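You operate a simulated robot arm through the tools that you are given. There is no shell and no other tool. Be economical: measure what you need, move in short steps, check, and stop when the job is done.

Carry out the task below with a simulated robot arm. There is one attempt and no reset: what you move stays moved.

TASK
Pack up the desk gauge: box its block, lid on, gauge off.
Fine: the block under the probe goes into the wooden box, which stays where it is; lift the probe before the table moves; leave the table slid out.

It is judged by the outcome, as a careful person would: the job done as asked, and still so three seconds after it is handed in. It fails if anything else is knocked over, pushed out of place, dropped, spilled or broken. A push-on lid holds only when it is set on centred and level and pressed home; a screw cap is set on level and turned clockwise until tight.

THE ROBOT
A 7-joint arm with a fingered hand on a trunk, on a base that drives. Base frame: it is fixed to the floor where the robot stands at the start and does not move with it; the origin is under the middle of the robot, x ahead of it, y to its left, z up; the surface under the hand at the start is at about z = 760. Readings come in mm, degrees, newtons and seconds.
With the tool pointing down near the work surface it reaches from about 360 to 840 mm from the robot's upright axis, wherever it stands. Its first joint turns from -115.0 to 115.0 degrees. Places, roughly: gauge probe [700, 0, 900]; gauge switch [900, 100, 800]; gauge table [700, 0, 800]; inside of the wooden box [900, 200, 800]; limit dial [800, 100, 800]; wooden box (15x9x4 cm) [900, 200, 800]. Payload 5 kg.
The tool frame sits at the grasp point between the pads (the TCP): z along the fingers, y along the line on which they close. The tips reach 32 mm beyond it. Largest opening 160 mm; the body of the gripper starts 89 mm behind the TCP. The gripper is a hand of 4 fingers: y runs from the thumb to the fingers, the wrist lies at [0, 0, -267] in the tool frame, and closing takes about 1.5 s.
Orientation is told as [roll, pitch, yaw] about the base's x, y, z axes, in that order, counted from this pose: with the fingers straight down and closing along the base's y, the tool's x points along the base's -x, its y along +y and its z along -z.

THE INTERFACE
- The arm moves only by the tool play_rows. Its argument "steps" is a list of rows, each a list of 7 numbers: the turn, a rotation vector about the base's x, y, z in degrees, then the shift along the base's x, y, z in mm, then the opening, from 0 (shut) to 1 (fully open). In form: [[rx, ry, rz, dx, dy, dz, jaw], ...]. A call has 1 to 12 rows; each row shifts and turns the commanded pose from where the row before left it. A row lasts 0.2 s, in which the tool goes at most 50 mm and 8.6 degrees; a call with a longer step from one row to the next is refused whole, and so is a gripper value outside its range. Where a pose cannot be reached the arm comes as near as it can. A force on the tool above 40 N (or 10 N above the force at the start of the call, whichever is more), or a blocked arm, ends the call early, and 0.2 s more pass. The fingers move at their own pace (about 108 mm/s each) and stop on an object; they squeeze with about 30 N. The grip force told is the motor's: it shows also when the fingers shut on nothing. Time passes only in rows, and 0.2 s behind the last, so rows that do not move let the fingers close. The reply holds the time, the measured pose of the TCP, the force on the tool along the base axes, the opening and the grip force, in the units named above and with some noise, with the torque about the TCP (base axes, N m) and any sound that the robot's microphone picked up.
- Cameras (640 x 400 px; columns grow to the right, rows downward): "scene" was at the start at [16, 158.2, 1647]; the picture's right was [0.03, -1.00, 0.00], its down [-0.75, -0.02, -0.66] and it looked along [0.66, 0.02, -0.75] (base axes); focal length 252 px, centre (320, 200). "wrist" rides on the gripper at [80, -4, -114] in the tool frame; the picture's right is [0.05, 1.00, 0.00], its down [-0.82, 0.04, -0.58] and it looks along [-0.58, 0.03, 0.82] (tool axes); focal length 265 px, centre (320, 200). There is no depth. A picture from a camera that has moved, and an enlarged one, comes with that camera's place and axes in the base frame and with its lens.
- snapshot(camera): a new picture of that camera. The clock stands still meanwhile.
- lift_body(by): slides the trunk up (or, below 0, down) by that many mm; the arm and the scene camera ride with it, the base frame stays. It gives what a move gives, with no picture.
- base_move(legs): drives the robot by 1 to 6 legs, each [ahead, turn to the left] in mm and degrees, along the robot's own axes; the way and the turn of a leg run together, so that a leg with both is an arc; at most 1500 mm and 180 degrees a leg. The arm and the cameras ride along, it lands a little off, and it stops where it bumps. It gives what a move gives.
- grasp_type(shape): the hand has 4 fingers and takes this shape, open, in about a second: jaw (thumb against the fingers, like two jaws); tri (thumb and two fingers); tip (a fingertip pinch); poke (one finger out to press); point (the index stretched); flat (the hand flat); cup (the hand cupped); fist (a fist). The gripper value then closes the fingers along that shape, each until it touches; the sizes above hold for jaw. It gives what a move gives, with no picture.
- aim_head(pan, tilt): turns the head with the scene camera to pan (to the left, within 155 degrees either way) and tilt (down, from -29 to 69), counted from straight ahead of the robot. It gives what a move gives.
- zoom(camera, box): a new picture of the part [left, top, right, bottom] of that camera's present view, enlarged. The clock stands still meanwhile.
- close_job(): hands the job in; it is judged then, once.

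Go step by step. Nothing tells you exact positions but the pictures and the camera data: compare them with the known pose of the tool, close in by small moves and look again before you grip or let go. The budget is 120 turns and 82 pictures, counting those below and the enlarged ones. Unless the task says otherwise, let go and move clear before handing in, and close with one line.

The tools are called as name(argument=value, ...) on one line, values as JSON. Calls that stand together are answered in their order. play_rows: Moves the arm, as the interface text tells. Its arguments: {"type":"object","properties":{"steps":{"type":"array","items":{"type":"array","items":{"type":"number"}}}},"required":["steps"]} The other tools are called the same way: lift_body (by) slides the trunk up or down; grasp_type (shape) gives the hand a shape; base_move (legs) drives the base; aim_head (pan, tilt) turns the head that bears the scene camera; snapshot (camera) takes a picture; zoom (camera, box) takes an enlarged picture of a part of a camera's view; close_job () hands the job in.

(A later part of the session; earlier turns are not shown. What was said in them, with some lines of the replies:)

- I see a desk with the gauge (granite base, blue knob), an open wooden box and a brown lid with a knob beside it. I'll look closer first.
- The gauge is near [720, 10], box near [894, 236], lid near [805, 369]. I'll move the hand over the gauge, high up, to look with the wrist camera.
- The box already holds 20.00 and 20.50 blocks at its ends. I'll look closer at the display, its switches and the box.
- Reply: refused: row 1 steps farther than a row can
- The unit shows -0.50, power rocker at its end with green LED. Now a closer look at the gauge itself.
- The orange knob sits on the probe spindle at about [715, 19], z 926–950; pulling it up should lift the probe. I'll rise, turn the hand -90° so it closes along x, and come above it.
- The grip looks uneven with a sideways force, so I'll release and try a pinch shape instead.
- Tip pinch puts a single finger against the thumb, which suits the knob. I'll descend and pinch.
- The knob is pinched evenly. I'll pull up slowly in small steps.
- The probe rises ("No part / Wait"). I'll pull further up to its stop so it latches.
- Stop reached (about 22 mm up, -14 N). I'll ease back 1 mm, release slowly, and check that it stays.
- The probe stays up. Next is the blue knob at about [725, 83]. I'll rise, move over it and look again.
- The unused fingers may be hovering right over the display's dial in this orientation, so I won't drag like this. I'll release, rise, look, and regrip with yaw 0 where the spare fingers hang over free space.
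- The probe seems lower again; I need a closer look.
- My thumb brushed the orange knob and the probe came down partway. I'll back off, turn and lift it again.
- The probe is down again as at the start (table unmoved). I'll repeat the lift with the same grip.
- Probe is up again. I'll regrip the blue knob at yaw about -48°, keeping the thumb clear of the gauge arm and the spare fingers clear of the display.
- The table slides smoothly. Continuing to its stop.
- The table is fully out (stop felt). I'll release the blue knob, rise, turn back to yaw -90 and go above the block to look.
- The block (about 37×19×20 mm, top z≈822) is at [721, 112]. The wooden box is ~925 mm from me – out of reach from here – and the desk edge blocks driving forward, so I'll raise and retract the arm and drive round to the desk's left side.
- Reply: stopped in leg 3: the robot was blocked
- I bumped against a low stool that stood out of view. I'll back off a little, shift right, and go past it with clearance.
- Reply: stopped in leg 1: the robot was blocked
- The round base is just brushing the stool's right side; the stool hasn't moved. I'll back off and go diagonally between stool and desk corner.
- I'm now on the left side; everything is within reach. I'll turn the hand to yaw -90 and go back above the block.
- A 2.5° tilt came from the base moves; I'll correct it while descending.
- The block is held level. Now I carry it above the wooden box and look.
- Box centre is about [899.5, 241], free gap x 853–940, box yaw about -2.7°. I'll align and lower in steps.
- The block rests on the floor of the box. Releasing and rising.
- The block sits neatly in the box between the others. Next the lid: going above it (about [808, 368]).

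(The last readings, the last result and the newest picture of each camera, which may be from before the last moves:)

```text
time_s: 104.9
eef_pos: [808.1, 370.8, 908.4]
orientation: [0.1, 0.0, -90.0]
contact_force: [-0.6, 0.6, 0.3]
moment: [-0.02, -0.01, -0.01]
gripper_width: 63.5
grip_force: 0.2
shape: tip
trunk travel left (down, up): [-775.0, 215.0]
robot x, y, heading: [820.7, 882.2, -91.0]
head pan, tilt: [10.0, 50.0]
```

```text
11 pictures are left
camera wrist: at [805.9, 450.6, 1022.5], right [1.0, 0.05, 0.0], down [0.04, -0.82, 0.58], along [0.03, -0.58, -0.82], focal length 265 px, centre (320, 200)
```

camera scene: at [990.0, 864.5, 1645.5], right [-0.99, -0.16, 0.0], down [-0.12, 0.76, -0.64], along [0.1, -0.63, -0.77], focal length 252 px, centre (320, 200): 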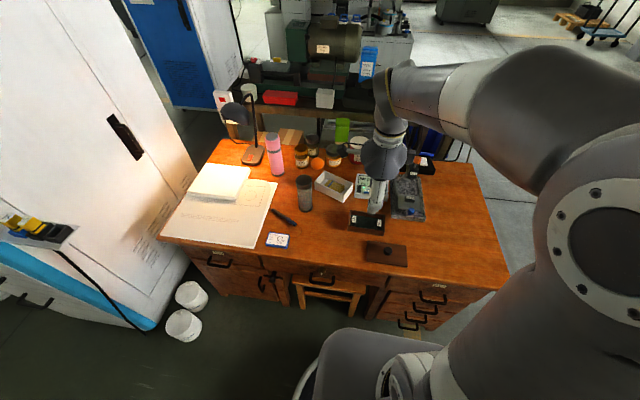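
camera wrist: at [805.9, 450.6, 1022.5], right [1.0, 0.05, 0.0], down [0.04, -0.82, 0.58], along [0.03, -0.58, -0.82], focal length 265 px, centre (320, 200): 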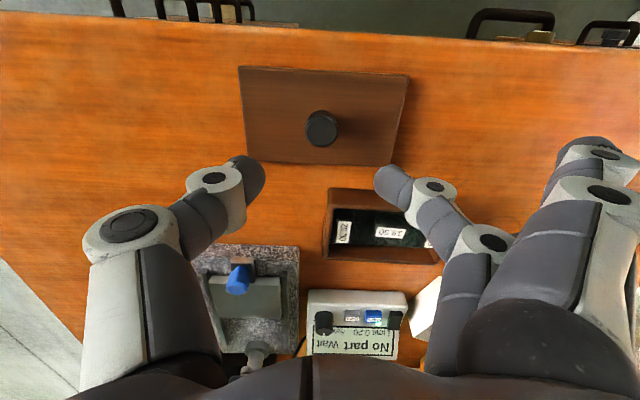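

Lid centre/knob at about [813, 364], yaw ≈ 0–1°. Descending and pinching the knob.

play_rows(steps=[[0, 0, 0, 5, -2, -35, 0.4], [0, 0, 0, 0, 0, -35, 0.4], [0, 0, 0, 0, 0, -14, 0.4], [0, 0, 0, 0, 0, -12, 0.4], [0, 0, 0, 0, 0, 0, 0.1], [0, 0, 0, 0, 0, 0, 0.1], [0, 0, 0, 0, 0, 0, 0.1], [0, 0, 0, 0, 0, 0, 0.1], [0, 0, 0, 0, 0, 0, 0.1]])

zoom(camera="wrist", box=[130, 40, 530, 290])

```text
time_s: 106.9
eef_pos: [813.7, 368.9, 812.7]
orientation: [0.0, 0.0, -90.0]
contact_force: [0.0, -0.3, 0.4]
moment: [-0.01, -0.03, 0.02]
gripper_width: 21.7
grip_force: 30.1
shape: tip
trunk travel left (down, up): [-775.0, 215.0]
robot x, y, heading: [825.4, 882.4, -91.1]
head pan, tilt: [10.0, 50.0]
```

```text
1.60 times, centred on (330, 165) of wrist
camera zoom: at [811.5, 449.1, 926.5], right [1.0, 0.05, 0.0], down [0.04, -0.82, 0.58], along [0.03, -0.58, -0.82], focal length 425 px, centre (304, 256)
```

zoom: 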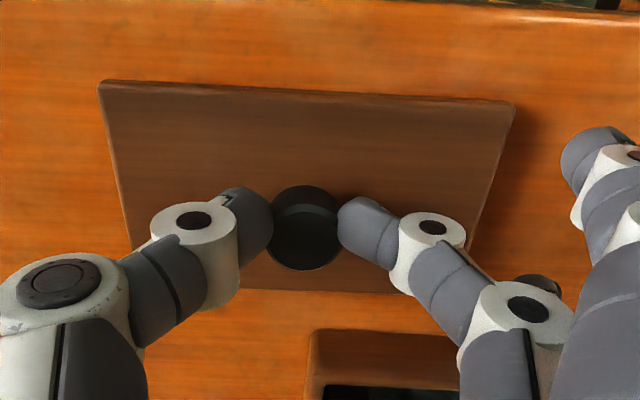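

play_rows(steps=[[0, 0, 0, 0, 0, 4, 0.1], [0, 0, 0, 0, 0, 10, 0.1], [0, 0, 0, 0, 0, 20, 0.1], [0, 0, 0, 0, 0, 25, 0.1], [0, 0, 0, 0, 0, 25, 0.1], [0, 0, 0, 0, 0, 0, 0.1]])

zoom(camera="wrist", box=[130, 40, 530, 290])

```text
time_s: 108.3
eef_pos: [814.2, 369.1, 897.7]
orientation: [0.0, 0.0, -90.0]
contact_force: [1.3, -0.3, -1.8]
moment: [0.0, 0.01, -0.03]
gripper_width: 21.7
grip_force: 29.8
shape: tip
trunk travel left (down, up): [-775.0, 215.0]
robot x, y, heading: [821.0, 886.4, -90.9]
head pan, tilt: [10.0, 50.0]
```

```text
1.60 times, centred on (330, 165) of wrist
camera zoom: at [811.6, 449.1, 1011.6], right [1.0, 0.05, 0.0], down [0.04, -0.82, 0.58], along [0.03, -0.58, -0.82], focal length 425 px, centre (304, 256)
```

zoom: 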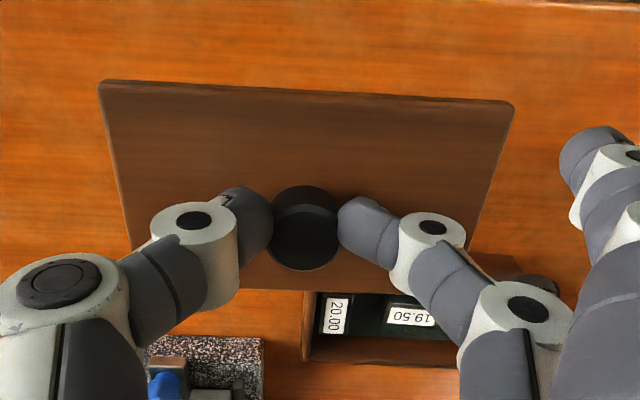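

The lid is held level (centre at TCP +1.5, -5.5 mm, yaw 0). Moving it above the box, hovering about 20 mm over the rim.

play_rows(steps=[[0, 0, -1.7, 20.3, -30.6, 5, 0.1], [0, 0, 0, 20.6, -30.6, 0, 0.1], [0, 0, 0, 20.6, -30.6, 0, 0.1], [0, 0, 0, 20.6, -30.6, 0, 0.1], [0, 0, 0, 0, 0, -15, 0.1], [0, 0, 0, 0, 0, -12, 0.1], [0, 0, 0, 0, 0, 0, 0.1]])

zoom(camera="wrist", box=[160, 60, 480, 260])

zoom(camera="scene", box=[340, 190, 410, 250])

```text
time_s: 109.9
eef_pos: [896.4, 245.6, 874.1]
orientation: [0.1, 0.0, -91.8]
contact_force: [0.6, -0.7, -0.6]
moment: [0.0, 0.01, 0.0]
gripper_width: 21.7
grip_force: 30.5
shape: tip
trunk travel left (down, up): [-775.0, 215.0]
robot x, y, heading: [821.0, 888.3, -91.1]
head pan, tilt: [10.0, 50.0]
```

```text
2.00 times, centred on (320, 160) of wrist
camera zoom: at [895.5, 325.5, 989.2], right [1.0, 0.02, 0.0], down [0.02, -0.82, 0.58], along [0.01, -0.58, -0.82], focal length 531 px, centre (320, 280)
```

zoom: 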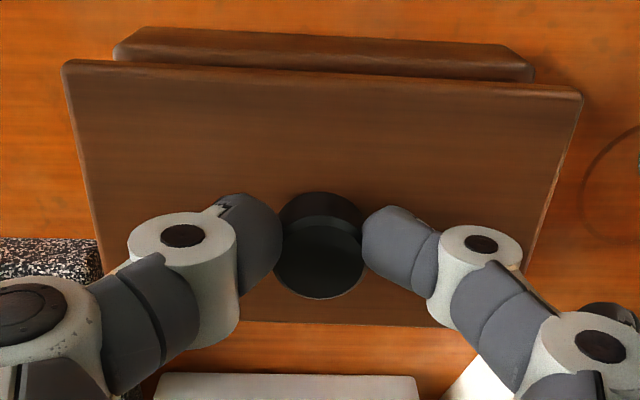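

```text
6.67 times, centred on (375, 220) of scene
camera zoom: at [989.9, 864.3, 1645.5], right [-0.99, -0.16, 0.0], down [-0.12, 0.76, -0.64], along [0.1, -0.63, -0.77], focal length 1682 px, centre (-47, 67)
```

zoom: 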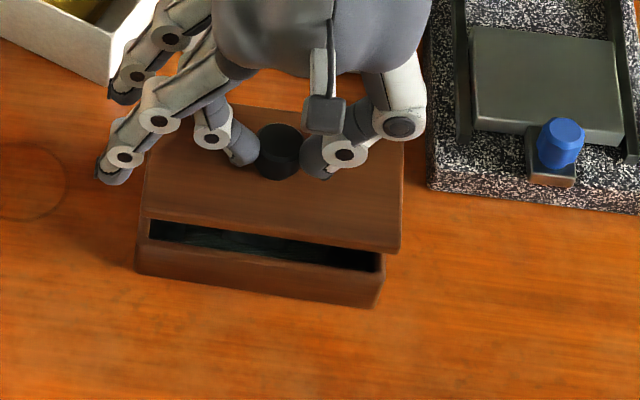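

Lid and box agree within about 2 mm; I'll shift -2 mm in y and lower toward the rim carefully.

play_rows(steps=[[0, 0, 0, 0.5, -2, -5, 0.1], [0, 0, 0, 0, 0, -6, 0.1], [0, 0, 0, 0, 0, -4, 0.1], [0, 0, 0, 0, 0, -3, 0.1], [0, 0, 0, 0, 0, 0, 0.1]])

play_rows(steps=[[0, 0, 0, 0, 0, -2, 0.1], [0, 0, 0, 0, 0, -2, 0.1], [0, 0, 0, 0, 0, 0, 0.1]])

```text
time_s: 111.1
eef_pos: [895.8, 244.8, 858.2]
orientation: [0.1, 0.0, -91.7]
contact_force: [-0.1, -0.3, -1.8]
moment: [0.01, 0.0, 0.05]
gripper_width: 21.5
grip_force: 29.9
shape: tip
trunk travel left (down, up): [-775.0, 215.0]
robot x, y, heading: [821.0, 883.2, -91.0]
head pan, tilt: [10.0, 50.0]
```

```text
time_s: 111.9
eef_pos: [895.4, 244.9, 853.2]
orientation: [0.1, 0.0, -91.7]
contact_force: [-0.2, -0.4, -1.3]
moment: [-0.02, 0.0, -0.01]
gripper_width: 21.7
grip_force: 30.0
shape: tip
trunk travel left (down, up): [-775.0, 215.0]
robot x, y, heading: [821.5, 883.8, -91.4]
head pan, tilt: [10.0, 50.0]
```

play_rows(steps=[[0, 0, 0, 1, -0.5, -2, 0.1], [0, 0, 0, 0, 0, 0, 0.1]])

zoom(camera="wrist", box=[160, 60, 480, 260])

```text
time_s: 112.5
eef_pos: [897.3, 243.9, 851.5]
orientation: [0.1, 0.0, -91.7]
contact_force: [0.1, 1.0, -1.2]
moment: [0.02, 0.0, 0.01]
gripper_width: 21.4
grip_force: 29.8
shape: tip
trunk travel left (down, up): [-775.0, 215.0]
robot x, y, heading: [823.2, 887.1, -91.1]
head pan, tilt: [10.0, 50.0]
```

```text
2.00 times, centred on (320, 160) of wrist
camera zoom: at [897.1, 323.9, 965.4], right [1.0, 0.02, 0.0], down [0.02, -0.82, 0.58], along [0.01, -0.58, -0.82], focal length 531 px, centre (320, 280)
```

zoom: 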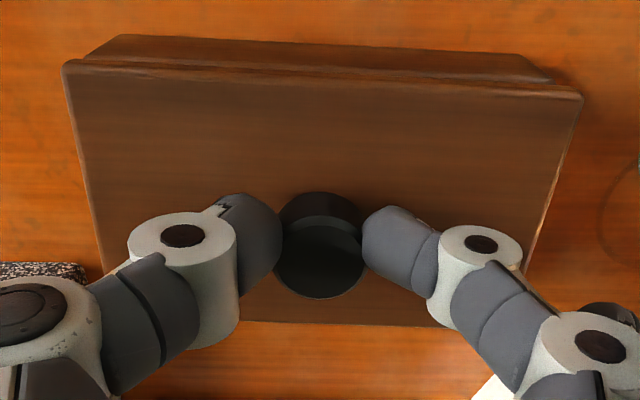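

play_rows(steps=[[0, 0, 0, -1.5, -0.8, -1.5, 0.1], [0, 0, 0, 0, 0, -1.5, 0.1], [0, 0, 0, 0, 0, -1, 0.1], [0, 0, 0, 0, 0, 0, 0.1]])

play_rows(steps=[[0, 0, 0, 0, 0, -1, 0.1], [0, 0, 0, 0, 0, -1, 0.1], [0, 0, 0, 0, 0, 0, 0.1]])

```text
time_s: 113.5
eef_pos: [897.2, 242.8, 848.0]
orientation: [0.2, 0.0, -91.8]
contact_force: [-0.6, 0.3, -0.4]
moment: [0.03, 0.0, 0.01]
gripper_width: 21.6
grip_force: 29.8
shape: tip
trunk travel left (down, up): [-775.0, 215.0]
robot x, y, heading: [823.3, 886.4, -90.9]
head pan, tilt: [10.0, 50.0]
```

```text
time_s: 114.3
eef_pos: [896.3, 243.2, 845.6]
orientation: [0.1, -0.1, -91.7]
contact_force: [-0.9, -0.4, -0.3]
moment: [0.0, -0.03, 0.02]
gripper_width: 21.4
grip_force: 30.4
shape: tip
trunk travel left (down, up): [-775.0, 215.0]
robot x, y, heading: [819.8, 884.4, -90.9]
head pan, tilt: [10.0, 50.0]
```

play_rows(steps=[[0, 0, 0, 0, 0, -1, 0.1], [0, 0, 0, 0, 0, -1, 0.1], [0, 0, 0, 0, 0, 0, 0.1]])

play_rows(steps=[[0, 0, 0, 0, 0, -1, 0.1], [0, 0, 0, 0, 0, -1, 0.1], [0, 0, 0, 0, 0, 0, 0.1]])

```text
time_s: 115.1
eef_pos: [895.6, 243.7, 844.9]
orientation: [0.0, -0.1, -91.6]
contact_force: [-0.7, 6.3, 12.8]
moment: [0.11, 0.01, 0.01]
gripper_width: 22.1
grip_force: 30.2
shape: tip
trunk travel left (down, up): [-775.0, 215.0]
robot x, y, heading: [820.8, 885.2, -91.0]
head pan, tilt: [10.0, 50.0]
heard: snap
```

```text
time_s: 115.9
eef_pos: [895.5, 245.3, 843.3]
orientation: [0.1, -0.2, -91.7]
contact_force: [-1.5, 6.2, 25.7]
moment: [0.09, 0.02, -0.01]
gripper_width: 23.0
grip_force: 29.6
shape: tip
trunk travel left (down, up): [-775.0, 215.0]
robot x, y, heading: [820.2, 881.2, -90.8]
head pan, tilt: [10.0, 50.0]
```

A snap was heard: the lid is home. Releasing, rising and checking.

play_rows(steps=[[0, 0, 0, 0, 0, 2, 0.1], [0, 0, 0, 0, 0, 0, 0.3], [0, 0, 0, 0, 0, 0, 0.4], [0, 0, 0, 0, 0, 0, 0.4], [0, 0, 0, 0, 0, 30, 0.4], [0, 0, 0, 0, 0, 40, 0.4], [0, 0, 0, 0, -20, 40, 0.4], [0, 0, 0, -10, -35, 30, 0.4], [0, 0, 0, 0, 0, 0, 0.4]])

snapshot(camera="wrist")

```text
time_s: 117.9
eef_pos: [886.7, 186.3, 983.8]
orientation: [0.0, 0.1, -91.7]
contact_force: [0.0, 0.1, 0.2]
moment: [0.02, 0.01, 0.01]
gripper_width: 63.5
grip_force: 0.2
shape: tip
trunk travel left (down, up): [-775.0, 215.0]
robot x, y, heading: [820.2, 885.5, -91.0]
head pan, tilt: [10.0, 50.0]
```

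```text
5 pictures are left
camera wrist: at [885.9, 266.8, 1098.7], right [1.0, 0.02, 0.0], down [0.02, -0.82, 0.58], along [0.01, -0.58, -0.82], focal length 265 px, centre (320, 200)
```

wrist: 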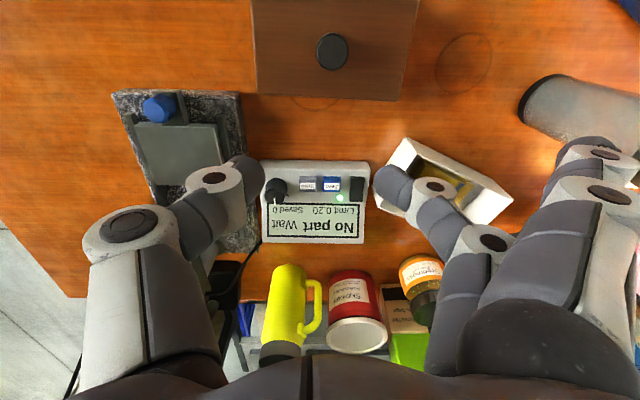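

Lid is on straight. Now the power rocker at the end of the display unit; zooming on it.

zoom(camera="wrist", box=[250, 150, 380, 250])

```text
4.00 times, centred on (315, 200) of wrist
camera zoom: at [885.9, 266.8, 1098.7], right [1.0, 0.02, 0.0], down [0.02, -0.82, 0.58], along [0.01, -0.58, -0.82], focal length 1062 px, centre (340, 200)
```

zoom: 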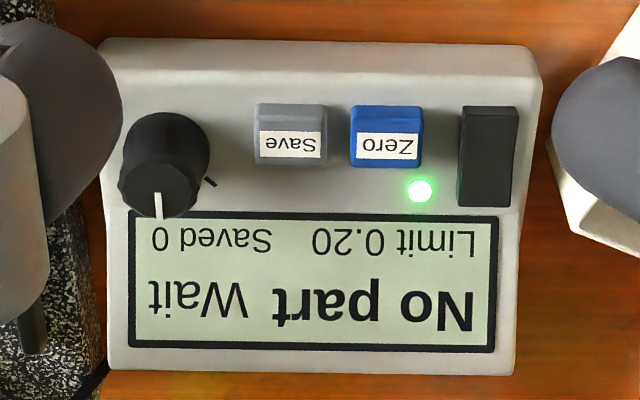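

The rocker centre is at about [939, 71.5, 796], long along y. I'll take the poke shape and see where the fingertip is.

grasp_type(shape="poke")

play_rows(steps=[[0, 0, 1.7, 25, -40, 0, 1], [0, 0, 0, 27, -40, 0, 1], [0, 0, 0, 0, -20, -40, 1], [0, 0, 0, 0, 0, -40, 1], [0, 0, 0, 0, 0, 0, 1]])

snapshot(camera="wrist")

```text
time_s: 118.8
eef_pos: [886.0, 186.3, 984.0]
orientation: [0.0, 0.0, -91.8]
contact_force: [-0.2, 0.1, -0.3]
moment: [-0.02, -0.01, 0.0]
gripper_width: 0.1
grip_force: 0.0
shape: poke
trunk travel left (down, up): [-775.0, 215.0]
robot x, y, heading: [822.7, 883.3, -90.7]
head pan, tilt: [10.0, 50.0]
```

```text
time_s: 120.0
eef_pos: [936.1, 86.0, 900.5]
orientation: [0.2, 0.0, -90.1]
contact_force: [0.1, 0.4, 0.2]
moment: [-0.02, -0.02, 0.0]
gripper_width: 0.0
grip_force: 0.0
shape: poke
trunk travel left (down, up): [-775.0, 215.0]
robot x, y, heading: [823.2, 885.8, -91.0]
head pan, tilt: [10.0, 50.0]
```

```text
3 pictures are left
camera wrist: at [933.8, 166.4, 1015.2], right [1.0, 0.05, 0.0], down [0.04, -0.82, 0.58], along [0.03, -0.58, -0.82], focal length 265 px, centre (320, 200)
```

wrist: 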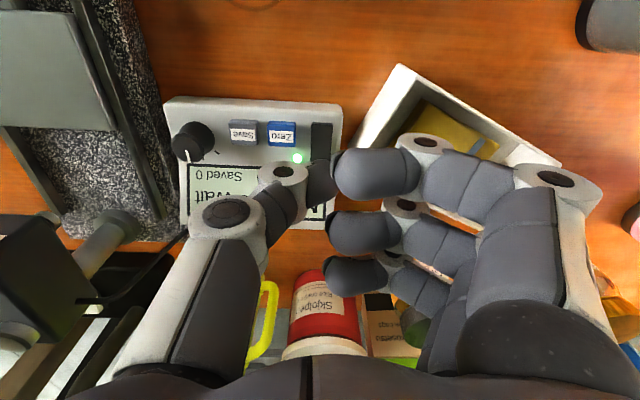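

Poke shows a fist-like hand with no clear tip, so I'll rise and try "point" (index stretched).

play_rows(steps=[[0, 0, 0, 0, 0, 45, 1], [0, 0, 0, 0, 0, 45, 1]])

grasp_type(shape="point")

snapshot(camera="wrist")

```text
time_s: 120.6
eef_pos: [935.7, 85.6, 993.3]
orientation: [0.0, 0.2, -90.0]
contact_force: [0.0, -0.1, 0.2]
moment: [-0.02, 0.01, 0.02]
gripper_width: 0.2
grip_force: 0.1
shape: poke
trunk travel left (down, up): [-775.0, 215.0]
robot x, y, heading: [822.9, 884.0, -91.1]
head pan, tilt: [10.0, 50.0]
```

```text
time_s: 121.5
eef_pos: [936.8, 86.4, 991.8]
orientation: [0.1, 0.0, -89.9]
contact_force: [0.4, 0.2, 0.1]
moment: [0.0, -0.03, 0.02]
gripper_width: 152.2
grip_force: 0.1
shape: point
trunk travel left (down, up): [-775.0, 215.0]
robot x, y, heading: [818.6, 884.4, -90.7]
head pan, tilt: [10.0, 50.0]
```

```text
2 pictures are left
camera wrist: at [934.6, 166.3, 1107.1], right [1.0, 0.05, 0.0], down [0.04, -0.82, 0.58], along [0.03, -0.58, -0.82], focal length 265 px, centre (320, 200)
```

wrist: 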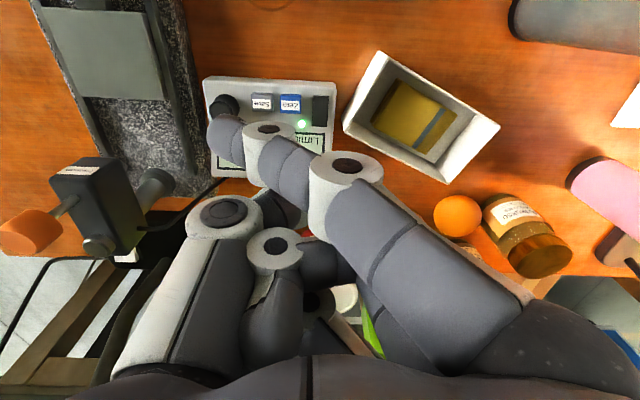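

In the poke shape the thumb is the pressing finger (its tip at about 32 mm on the tool axis, lying nearly flat toward its base). With yaw 180 it would lie over the rocker's +y end only, away from the Zero button; I'll set that up.

grasp_type(shape="poke")

play_rows(steps=[[0, 0, -8.2, 0, 0, 0, 1], [0, 0, -8.2, 0, 0, 0, 1], [0, 0, -8.2, 0, 0, 0, 1], [0, 0, -8.2, 0, 0, 0, 1], [0, 0, -8.2, 0, 0, 0, 1], [0, 0, -8.2, 0, 0, 0, 1], [0, 0, -8.2, 0, 0, 0, 1], [0, 0, -8.2, 0, 0, 0, 1], [0, 0, -8.2, 0, 0, 0, 1], [0, 0, -8.2, 0, 0, 0, 1], [0, 0, -8, 6, -2, 0, 1], [0, 0, 0, 0, 0, -20, 1]])

play_rows(steps=[[0, 0, 0, 0, 0, -35, 1], [0, 0, 0, 0, 0, -35, 1], [0, 0, 0, 0, 0, -30, 1], [0, 0, 0, 0, 0, -10, 1], [0, 0, 0, 0, 0, 0, 1]])

```text
time_s: 122.4
eef_pos: [937.1, 86.1, 993.8]
orientation: [0.1, -0.1, -89.9]
contact_force: [0.4, 0.3, -0.3]
moment: [-0.05, 0.04, -0.02]
gripper_width: 0.0
grip_force: 0.0
shape: poke
trunk travel left (down, up): [-775.0, 215.0]
robot x, y, heading: [821.0, 885.3, -91.3]
head pan, tilt: [10.0, 50.0]
```

```text
time_s: 125.0
eef_pos: [944.3, 85.4, 973.7]
orientation: [0.0, 0.0, 180.0]
contact_force: [0.9, -0.5, -0.2]
moment: [-0.01, 0.01, 0.03]
gripper_width: 0.0
grip_force: 0.2
shape: poke
trunk travel left (down, up): [-775.0, 215.0]
robot x, y, heading: [821.5, 883.7, -91.2]
head pan, tilt: [10.0, 50.0]
```

```text
time_s: 126.2
eef_pos: [943.3, 86.9, 863.1]
orientation: [0.1, 0.0, 180.0]
contact_force: [0.0, -0.2, 0.2]
moment: [-0.02, 0.0, -0.01]
gripper_width: 0.2
grip_force: 0.1
shape: poke
trunk travel left (down, up): [-775.0, 215.0]
robot x, y, heading: [818.7, 881.5, -90.9]
head pan, tilt: [10.0, 50.0]
```

play_rows(steps=[[0, 0, 0, 0, -3, -8, 1], [0, 0, 0, 0, 0, -8, 1], [0, 0, 0, 0, 0, -4, 1], [0, 0, 0, 0, 0, -3, 1], [0, 0, 0, 0, 0, -2, 1], [0, 0, 0, 0, 0, 0, 1]])

play_rows(steps=[[0, 0, 0, 0, 0, -2, 1], [0, 0, 0, 0, 0, -2, 1], [0, 0, 0, 0, 0, 0, 1]])

```text
time_s: 127.6
eef_pos: [943.8, 83.3, 839.6]
orientation: [0.1, -0.1, 180.1]
contact_force: [-0.7, 0.1, -1.6]
moment: [-0.02, -0.02, 0.02]
gripper_width: 0.0
grip_force: 0.0
shape: poke
trunk travel left (down, up): [-775.0, 215.0]
robot x, y, heading: [820.5, 887.3, -90.9]
head pan, tilt: [10.0, 50.0]
```

```text
time_s: 128.4
eef_pos: [942.4, 84.1, 836.6]
orientation: [0.2, -0.1, 180.0]
contact_force: [-0.6, 1.2, 5.7]
moment: [0.03, 0.04, -0.03]
gripper_width: 0.0
grip_force: 0.1
shape: poke
trunk travel left (down, up): [-775.0, 215.0]
robot x, y, heading: [824.6, 880.4, -91.4]
head pan, tilt: [10.0, 50.0]
```

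Contact felt. Pressing a little further, listening for a click.

play_rows(steps=[[0, 0, 0, 0, 0, -1.5, 1], [0, 0, 0, 0, 0, -1.5, 1], [0, 0, 0, 0, 0, 0, 1]])

```text
time_s: 129.2
eef_pos: [943.5, 84.7, 835.4]
orientation: [0.3, 0.1, 180.0]
contact_force: [-1.1, 5.8, 25.5]
moment: [0.04, 0.06, -0.01]
gripper_width: 0.0
grip_force: 0.0
shape: poke
trunk travel left (down, up): [-775.0, 215.0]
robot x, y, heading: [823.3, 885.1, -90.9]
head pan, tilt: [10.0, 50.0]
```

play_rows(steps=[[0, 0, 0, 0, 0, 15, 1], [0, 0, 0, 0, 0, 15, 1], [0, 0, 0, 0, 0, 0, 1]])

zoom(camera="wrist", box=[160, 50, 480, 250])

```text
time_s: 130.0
eef_pos: [943.0, 82.0, 861.0]
orientation: [0.0, 0.0, 180.0]
contact_force: [-0.1, -0.7, -0.3]
moment: [-0.01, 0.01, -0.01]
gripper_width: 0.0
grip_force: 0.1
shape: poke
trunk travel left (down, up): [-775.0, 215.0]
robot x, y, heading: [824.0, 884.2, -91.1]
head pan, tilt: [10.0, 50.0]
```

```text
2.00 times, centred on (320, 150) of wrist
camera zoom: at [1025.9, 87.1, 975.7], right [0.05, -1.0, 0.0], down [-0.82, -0.04, 0.58], along [-0.58, -0.03, -0.82], focal length 531 px, centre (320, 300)
```

zoom: 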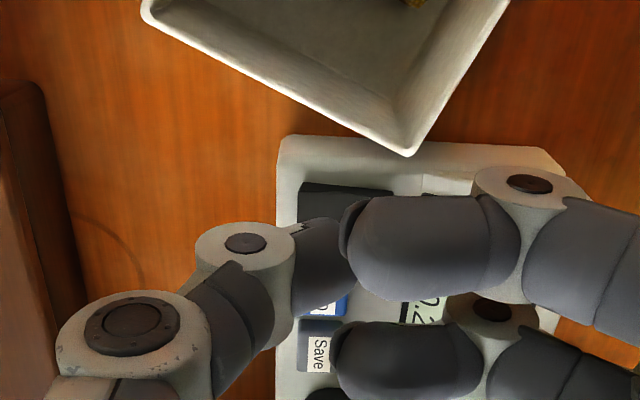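

The +y end proves already down (no click; it lies lower), so the -y end is the one to press. I'll tilt the hand 15° so only the fingertip bears, and shift to the -y end.

play_rows(steps=[[0, 0, 0, 1, 0, 15, 1], [7.5, 0, 0, 0, -14, 0, 1], [7.5, 0, 0, 0, -14, 0, 1], [0, 0, 0, 0, 0, -8, 1], [0, 0, 0, 0, 0, -8, 1], [0, 0, 0, 0, 0, -5, 1], [0, 0, 0, 0, 0, -4, 1], [0, 0, 0, 0, 0, 0, 1]])

```text
time_s: 131.8
eef_pos: [972.4, 129.0, 858.6]
orientation: [-15.0, 0.0, 180.0]
contact_force: [0.2, -0.5, -0.1]
moment: [-0.02, -0.01, -0.01]
gripper_width: 0.0
grip_force: 0.0
shape: poke
out of reach, approached as far as the arm can: row 2, 3
trunk travel left (down, up): [-775.0, 215.0]
robot x, y, heading: [820.9, 882.6, -90.8]
head pan, tilt: [10.0, 50.0]
```

Out of reach with that tilt. I'll rise, level the hand, and drive the base 90 mm closer to the desk.

play_rows(steps=[[0, 0, 0, 0, 20, 45, 1], [-7.5, 0, 0, 0, 20, 45, 1], [-7.5, 0, 0, 0, 20, 40, 1], [0, 0, 0, 0, 20, 0, 1], [0, 0, 0, 0, 30, 0, 1], [0, 0, 0, 0, 0, 0, 1]])

base_move(legs=[[90, 0]])

```text
time_s: 133.2
eef_pos: [992.3, 83.1, 976.8]
orientation: [-3.9, 0.0, 180.0]
contact_force: [0.2, 0.2, -0.4]
moment: [0.03, -0.04, -0.01]
gripper_width: 0.1
grip_force: 0.1
shape: poke
out of reach, approached as far as the arm can: row 1, 2, 3, 4, 5
trunk travel left (down, up): [-775.0, 215.0]
robot x, y, heading: [824.9, 880.5, -91.0]
head pan, tilt: [10.0, 50.0]
```

```text
time_s: 134.3
eef_pos: [991.4, -7.3, 974.4]
orientation: [-4.0, 0.0, 180.1]
contact_force: [0.0, -0.4, 0.2]
moment: [0.02, 0.0, 0.0]
gripper_width: 0.0
grip_force: 0.0
shape: poke
trunk travel left (down, up): [-775.0, 215.0]
robot x, y, heading: [819.7, 793.6, -91.0]
head pan, tilt: [10.0, 50.0]
```

play_rows(steps=[[0, 0, 0, 0, 20, 0, 1], [0, 0, 0, 0, 0, 0, 1]])

```text
time_s: 134.9
eef_pos: [990.2, -6.6, 975.5]
orientation: [-3.9, 0.0, 180.0]
contact_force: [0.0, -0.3, 0.1]
moment: [0.0, 0.02, -0.01]
gripper_width: 0.2
grip_force: 0.1
shape: poke
out of reach, approached as far as the arm can: row 1
trunk travel left (down, up): [-775.0, 215.0]
robot x, y, heading: [826.6, 791.7, -91.4]
head pan, tilt: [10.0, 50.0]
```

play_rows(steps=[[0, 0, 8.2, 0, 10, 5, 1], [0, 0, 8.2, 0, 10, 5, 1], [0, 0, 8.2, 0, 10, 0, 1], [0, 0, 8.2, 0, 10, 0, 1], [0, 0, 0, 0, 0, 0, 1]])

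```text
time_s: 136.1
eef_pos: [999.2, -1.7, 990.9]
orientation: [-4.1, 0.0, -147.2]
contact_force: [-0.9, -0.4, -0.5]
moment: [-0.04, -0.03, 0.02]
gripper_width: 0.3
grip_force: 0.1
shape: poke
out of reach, approached as far as the arm can: row 1, 2, 3, 4
trunk travel left (down, up): [-775.0, 215.0]
robot x, y, heading: [821.0, 793.9, -91.1]
head pan, tilt: [10.0, 50.0]
```

play_rows(steps=[[0, 0, 0, -10, 45, 0, 1], [0, 0, 0, -10, 45, 0, 1], [0, 0, 0, -10, 45, 0, 1], [0, 0, 0, 0, 0, 0, 1]])

```text
time_s: 137.1
eef_pos: [1000.3, -0.3, 1004.7]
orientation: [-4.1, 0.0, -147.1]
contact_force: [0.1, 0.4, 0.3]
moment: [0.01, 0.01, 0.0]
gripper_width: 0.0
grip_force: 0.1
shape: poke
out of reach, approached as far as the arm can: row 1, 2, 3
trunk travel left (down, up): [-775.0, 215.0]
robot x, y, heading: [821.2, 792.4, -90.8]
head pan, tilt: [10.0, 50.0]
```

play_rows(steps=[[0, 0, 8.2, 0, 0, 10, 1], [0, 0, 8.2, 0, 0, 10, 1], [0, 0, 8.2, 0, 0, 10, 1], [0, 0, 8.2, 0, 0, 10, 1], [0, 0, 8.2, 0, 0, 10, 1], [0, 0, 8.2, 0, 0, 10, 1], [0, 0, 8, 0, 0, 10, 1], [0, 0, 0, 0, 0, 10, 1]])

```text
time_s: 138.9
eef_pos: [1002.8, 1.2, 1085.6]
orientation: [-3.9, 0.0, -90.0]
contact_force: [-0.1, 0.8, -0.6]
moment: [-0.01, -0.01, -0.02]
gripper_width: 0.0
grip_force: 0.0
shape: poke
trunk travel left (down, up): [-775.0, 215.0]
robot x, y, heading: [824.0, 796.4, -91.0]
head pan, tilt: [10.0, 50.0]
```

The arm follows again. Levelling and moving back over the switch at height.

play_rows(steps=[[0, -3.9, 0, -15, 15, 0, 1], [0, 0, 0, -15, 15, 0, 1], [0, 0, 0, -15, 15, -20, 1], [0, 0, 0, -13, 13, -30, 1], [0, 0, 0, 0, 0, -30, 1], [0, 0, 0, 0, 0, 0, 1]])

```text
time_s: 140.3
eef_pos: [961.0, -23.1, 1025.6]
orientation: [0.0, 0.1, -89.9]
contact_force: [0.1, 0.1, -0.3]
moment: [0.01, 0.03, 0.01]
gripper_width: 0.0
grip_force: 0.1
shape: poke
out of reach, approached as far as the arm can: row 1, 2, 3, 4, 5
trunk travel left (down, up): [-775.0, 215.0]
robot x, y, heading: [819.9, 788.9, -91.1]
head pan, tilt: [10.0, 50.0]
```

The arm seems stuck straight at full stretch. I'll command a run of inward steps to get the elbow bending again.

play_rows(steps=[[0, 0, 0, -8, 44, 5, 1], [0, 0, 0, -8, 44, 5, 1], [0, 0, 0, -8, 44, 5, 1], [0, 0, 0, -8, 44, 5, 1], [0, 0, 0, -8, 44, 5, 1], [0, 0, 0, -8, 44, 5, 1], [0, 0, 0, 0, 0, 0, 1]])

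```text
time_s: 141.9
eef_pos: [959.9, -5.3, 1107.3]
orientation: [0.1, 0.0, -90.0]
contact_force: [0.9, 0.0, 0.5]
moment: [0.04, 0.01, -0.04]
gripper_width: 0.0
grip_force: 0.0
shape: poke
out of reach, approached as far as the arm can: row 1, 2, 3, 4, 5, 6
trunk travel left (down, up): [-775.0, 215.0]
robot x, y, heading: [819.3, 790.4, -91.1]
head pan, tilt: [10.0, 50.0]
```

play_rows(steps=[[0, 0, 0, -45, 0, 0, 1], [0, 0, 0, -45, 0, 0, 1], [0, 0, 0, -45, 0, 0, 1], [0, 0, 0, 0, 0, 0, 1]])

```text
time_s: 142.9
eef_pos: [827.2, -18.0, 1110.6]
orientation: [0.0, 0.0, -90.0]
contact_force: [0.1, 0.1, 0.1]
moment: [0.01, 0.03, -0.02]
gripper_width: 0.0
grip_force: 0.1
shape: poke
out of reach, approached as far as the arm can: row 1, 2
trunk travel left (down, up): [-775.0, 215.0]
robot x, y, heading: [821.5, 795.4, -90.9]
head pan, tilt: [10.0, 50.0]
```

play_rows(steps=[[0, 0, 0, 0, 10, 0, 1], [0, 0, 0, 0, 10, 0, 1], [0, 0, 0, 0, 10, 0, 1], [0, 0, 0, 0, 10, 0, 1], [0, 0, 0, 0, 10, 0, 1], [0, 0, 0, 0, 10, 0, 1], [0, 0, 0, 0, 10, 0, 1], [0, 0, 0, 0, 10, 0, 1]])

```text
time_s: 144.7
eef_pos: [826.7, -11.4, 1129.6]
orientation: [0.0, 0.2, -90.1]
contact_force: [-1.3, 0.6, -0.6]
moment: [0.01, 0.0, 0.03]
gripper_width: 0.0
grip_force: 0.0
shape: poke
out of reach, approached as far as the arm can: row 1, 2, 3, 4, 5, 6, 7, 8
trunk travel left (down, up): [-775.0, 215.0]
robot x, y, heading: [819.4, 798.1, -91.1]
head pan, tilt: [10.0, 50.0]
```

play_rows(steps=[[-7.5, 0, 0, 0, 0, 0, 1], [-7.5, 0, 0, 0, 0, 0, 1], [-7.5, 0, 0, 0, 0, 0, 1], [0, 0, 0, 0, 0, 0, 1]])

```text
time_s: 145.7
eef_pos: [827.6, -112.2, 1162.7]
orientation: [0.1, -22.5, -90.1]
contact_force: [0.5, -0.9, -1.0]
moment: [0.02, 0.02, -0.03]
gripper_width: 0.0
grip_force: 0.0
shape: poke
out of reach, approached as far as the arm can: row 1, 2, 3
trunk travel left (down, up): [-775.0, 215.0]
robot x, y, heading: [821.3, 794.5, -91.2]
head pan, tilt: [10.0, 50.0]
```

play_rows(steps=[[7.5, 0, 0, 0, 0, 0, 1], [7.5, 0, 0, 0, 0, 0, 1], [7.5, 0, 0, 0, 0, 0, 1], [7.5, 0, 0, 0, 0, 0, 1], [7.5, 0, 0, 0, 0, 0, 1], [0, 0, 0, 0, 0, 0, 1]])

```text
time_s: 147.1
eef_pos: [864.2, 43.2, 1098.8]
orientation: [0.2, 15.0, -90.0]
contact_force: [-2.6, -1.2, -1.4]
moment: [0.08, -0.11, -0.06]
gripper_width: 0.0
grip_force: 0.0
shape: poke
out of reach, approached as far as the arm can: row 1, 2, 3, 4, 5
trunk travel left (down, up): [-775.0, 215.0]
robot x, y, heading: [821.9, 794.4, -91.0]
head pan, tilt: [10.0, 50.0]
```

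The wrist is on its maximum-extension shell. I'll raise the trunk to gain room, then move straight down (which bends the elbow) well above everything.

lift_body(by=200)

play_rows(steps=[[-7.5, 0, 0, 0, 0, -20, 1], [-7.5, 0, 0, 0, 0, -20, 1], [0, 0, 0, 0, 0, -40, 1], [0, 0, 0, 0, 0, -40, 1], [0, 0, 0, 0, 0, -40, 1], [0, 0, 0, 0, 0, -40, 1], [0, 0, 0, 0, 0, 0, 1]])

```text
time_s: 149.3
eef_pos: [868.3, 43.9, 1300.4]
orientation: [0.1, 14.8, -90.0]
contact_force: [-0.6, -0.8, -0.7]
moment: [0.0, 0.01, 0.03]
gripper_width: 0.2
grip_force: 0.0
shape: poke
trunk travel left (down, up): [-975.0, 15.0]
robot x, y, heading: [820.8, 794.5, -91.0]
head pan, tilt: [10.0, 50.0]
```

```text
time_s: 150.9
eef_pos: [860.4, 43.2, 1109.0]
orientation: [-0.6, 3.0, -89.8]
contact_force: [0.3, -0.3, 0.4]
moment: [-0.02, -0.02, -0.03]
gripper_width: 0.0
grip_force: 0.2
shape: poke
out of reach, approached as far as the arm can: row 1
trunk travel left (down, up): [-975.0, 15.0]
robot x, y, heading: [823.3, 795.2, -91.2]
head pan, tilt: [10.0, 50.0]
```

Freed. Now I'll approach at yaw -90 with a sideways 20° tilt (thumb base raised, within reach), aiming the fingertip at the rocker's -y end.

play_rows(steps=[[-3, 0, 0, 23, 5, -10, 1], [0, 7, 0, 23, 5, -20, 1], [0, 7, 0, 23, 5, -30, 1], [0, 6.5, 0, 23, 5, -30, 1], [0, 0, 0, 0, 0, -40, 1], [0, 0, 0, 0, 0, -40, 1], [0, 0, 0, 0, 0, -40, 1], [0, 0, 0, 0, 0, -30, 1], [0, 0, 0, 0, 0, 0, 1]])

```text
time_s: 152.9
eef_pos: [953.2, 60.9, 867.8]
orientation: [-21.1, 0.1, -90.0]
contact_force: [0.0, 0.6, 0.5]
moment: [-0.04, -0.05, 0.01]
gripper_width: 0.0
grip_force: 0.2
shape: poke
trunk travel left (down, up): [-975.0, 15.0]
robot x, y, heading: [823.0, 793.6, -91.1]
head pan, tilt: [10.0, 50.0]
```

play_rows(steps=[[0, 0, 0, 0, 2, -6, 1], [0, 0, 0, 0, 0, -6, 1], [0, 0, 0, 0, 0, -4, 1], [0, 0, 0, 0, 0, -3, 1], [0, 0, 0, 0, 0, -3, 1], [0, 0, 0, 0, 0, 0, 1]])

play_rows(steps=[[0, 0, 0, 0, 0, -2, 1], [0, 0, 0, 0, 0, -2, 1], [0, 0, 0, 0, 0, 0, 1]])

```text
time_s: 154.3
eef_pos: [950.8, 64.6, 846.6]
orientation: [-21.0, 0.1, -89.9]
contact_force: [0.1, -0.2, 0.0]
moment: [0.0, 0.01, 0.03]
gripper_width: 0.0
grip_force: 0.0
shape: poke
trunk travel left (down, up): [-975.0, 15.0]
robot x, y, heading: [821.6, 793.7, -91.1]
head pan, tilt: [10.0, 50.0]
```

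```text
time_s: 155.1
eef_pos: [952.2, 64.3, 842.7]
orientation: [-21.1, 0.1, -89.9]
contact_force: [0.0, 0.1, 0.3]
moment: [-0.01, 0.02, 0.01]
gripper_width: 0.0
grip_force: 0.1
shape: poke
trunk travel left (down, up): [-975.0, 15.0]
robot x, y, heading: [820.3, 794.0, -91.0]
head pan, tilt: [10.0, 50.0]
```

play_rows(steps=[[0, 0, 0, 0, -1, -2, 1], [0, 0, 0, 0, 0, -2, 1], [0, 0, 0, 0, 0, 0, 1]])

play_rows(steps=[[0, 0, 0, 0, 0, -1.5, 1], [0, 0, 0, 0, 0, -1.5, 1], [0, 0, 0, 0, 0, 0, 1]])

```text
time_s: 155.9
eef_pos: [951.8, 64.1, 838.4]
orientation: [-21.1, 0.2, -90.0]
contact_force: [-0.2, -0.3, -0.4]
moment: [0.01, -0.04, -0.02]
gripper_width: 0.0
grip_force: 0.0
shape: poke
trunk travel left (down, up): [-975.0, 15.0]
robot x, y, heading: [819.9, 793.0, -91.0]
head pan, tilt: [10.0, 50.0]
```

```text
time_s: 156.7
eef_pos: [952.5, 64.5, 836.6]
orientation: [-21.1, 0.0, -89.9]
contact_force: [0.2, 0.7, -0.2]
moment: [-0.02, -0.01, 0.01]
gripper_width: 0.0
grip_force: 0.1
shape: poke
trunk travel left (down, up): [-975.0, 15.0]
robot x, y, heading: [824.3, 790.3, -91.1]
head pan, tilt: [10.0, 50.0]
```

play_rows(steps=[[0, 0, 0, 0, 0, -1.5, 1], [0, 0, 0, 0, 0, -1.5, 1], [0, 0, 0, 0, 0, 0, 1]])

play_rows(steps=[[0, 0, 0, 0, 0, -1.5, 1], [0, 0, 0, 0, 0, -1.5, 1], [0, 0, 0, 0, 0, 0, 1]])

```text
time_s: 157.5
eef_pos: [952.7, 63.1, 835.1]
orientation: [-21.0, 0.0, -89.9]
contact_force: [1.0, -0.5, 13.0]
moment: [0.08, 0.1, 0.03]
gripper_width: 0.4
grip_force: 0.1
shape: poke
trunk travel left (down, up): [-975.0, 15.0]
robot x, y, heading: [818.5, 796.5, -91.2]
head pan, tilt: [10.0, 50.0]
heard: click
```

```text
time_s: 158.3
eef_pos: [951.7, 63.0, 834.3]
orientation: [-21.1, -0.3, -89.9]
contact_force: [-0.1, -0.2, 36.9]
moment: [0.23, 0.29, 0.03]
gripper_width: 0.2
grip_force: 0.1
shape: poke
trunk travel left (down, up): [-975.0, 15.0]
robot x, y, heading: [820.2, 798.2, -91.0]
head pan, tilt: [10.0, 50.0]
```

A click was heard. I'll rise straight off and use the last picture to check.

play_rows(steps=[[0, 0, 0, 0, 0, 20, 1], [0, 0, 0, 0, 0, 40, 1], [0, 0, 0, 0, 0, 45, 1], [0, -7, 0, 0, 0, 40, 1], [0, -7, 0, 0, 20, 20, 1], [0, -6.5, 0, -10, 30, 0, 1], [0, 0, 0, -10, 30, 0, 1], [0, 0, 0, 0, 0, 0, 1]])

snapshot(camera="wrist")

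```text
time_s: 160.1
eef_pos: [932.3, 145.4, 996.9]
orientation: [-0.5, 0.1, -89.8]
contact_force: [0.4, 0.1, -0.1]
moment: [0.01, -0.01, 0.02]
gripper_width: 0.1
grip_force: 0.0
shape: poke
trunk travel left (down, up): [-975.0, 15.0]
robot x, y, heading: [820.2, 794.2, -91.1]
head pan, tilt: [10.0, 50.0]
```

```text
0 pictures are left
camera wrist: at [930.2, 224.2, 1109.9], right [1.0, 0.05, -0.01], down [0.05, -0.82, 0.58], along [0.02, -0.58, -0.82], focal length 265 px, centre (320, 200)
```

wrist: 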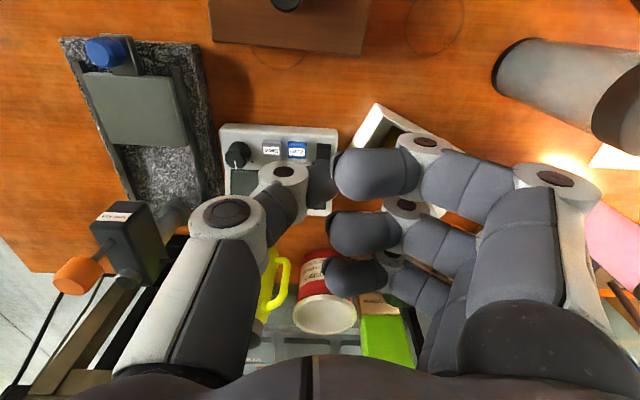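

The green LED is out and the display is dark, so the gauge is off. The probe is up, the table is slid out and the lid is on the box. The hand is clear, so I'm handing in.

close_job()

```text
The job is handed in.
```

The 19.50 block is in the wooden box with the lid snapped on, the probe is raised, the table is left slid out, and the gauge is switched off. While I was turning to reach the blue knob, my thumb brushed the probe knob and the probe dropped back onto the block; I lifted it again before moving the table. The robot base also bumped a floor stool twice while driving round, and it stayed upright with no visible shift.
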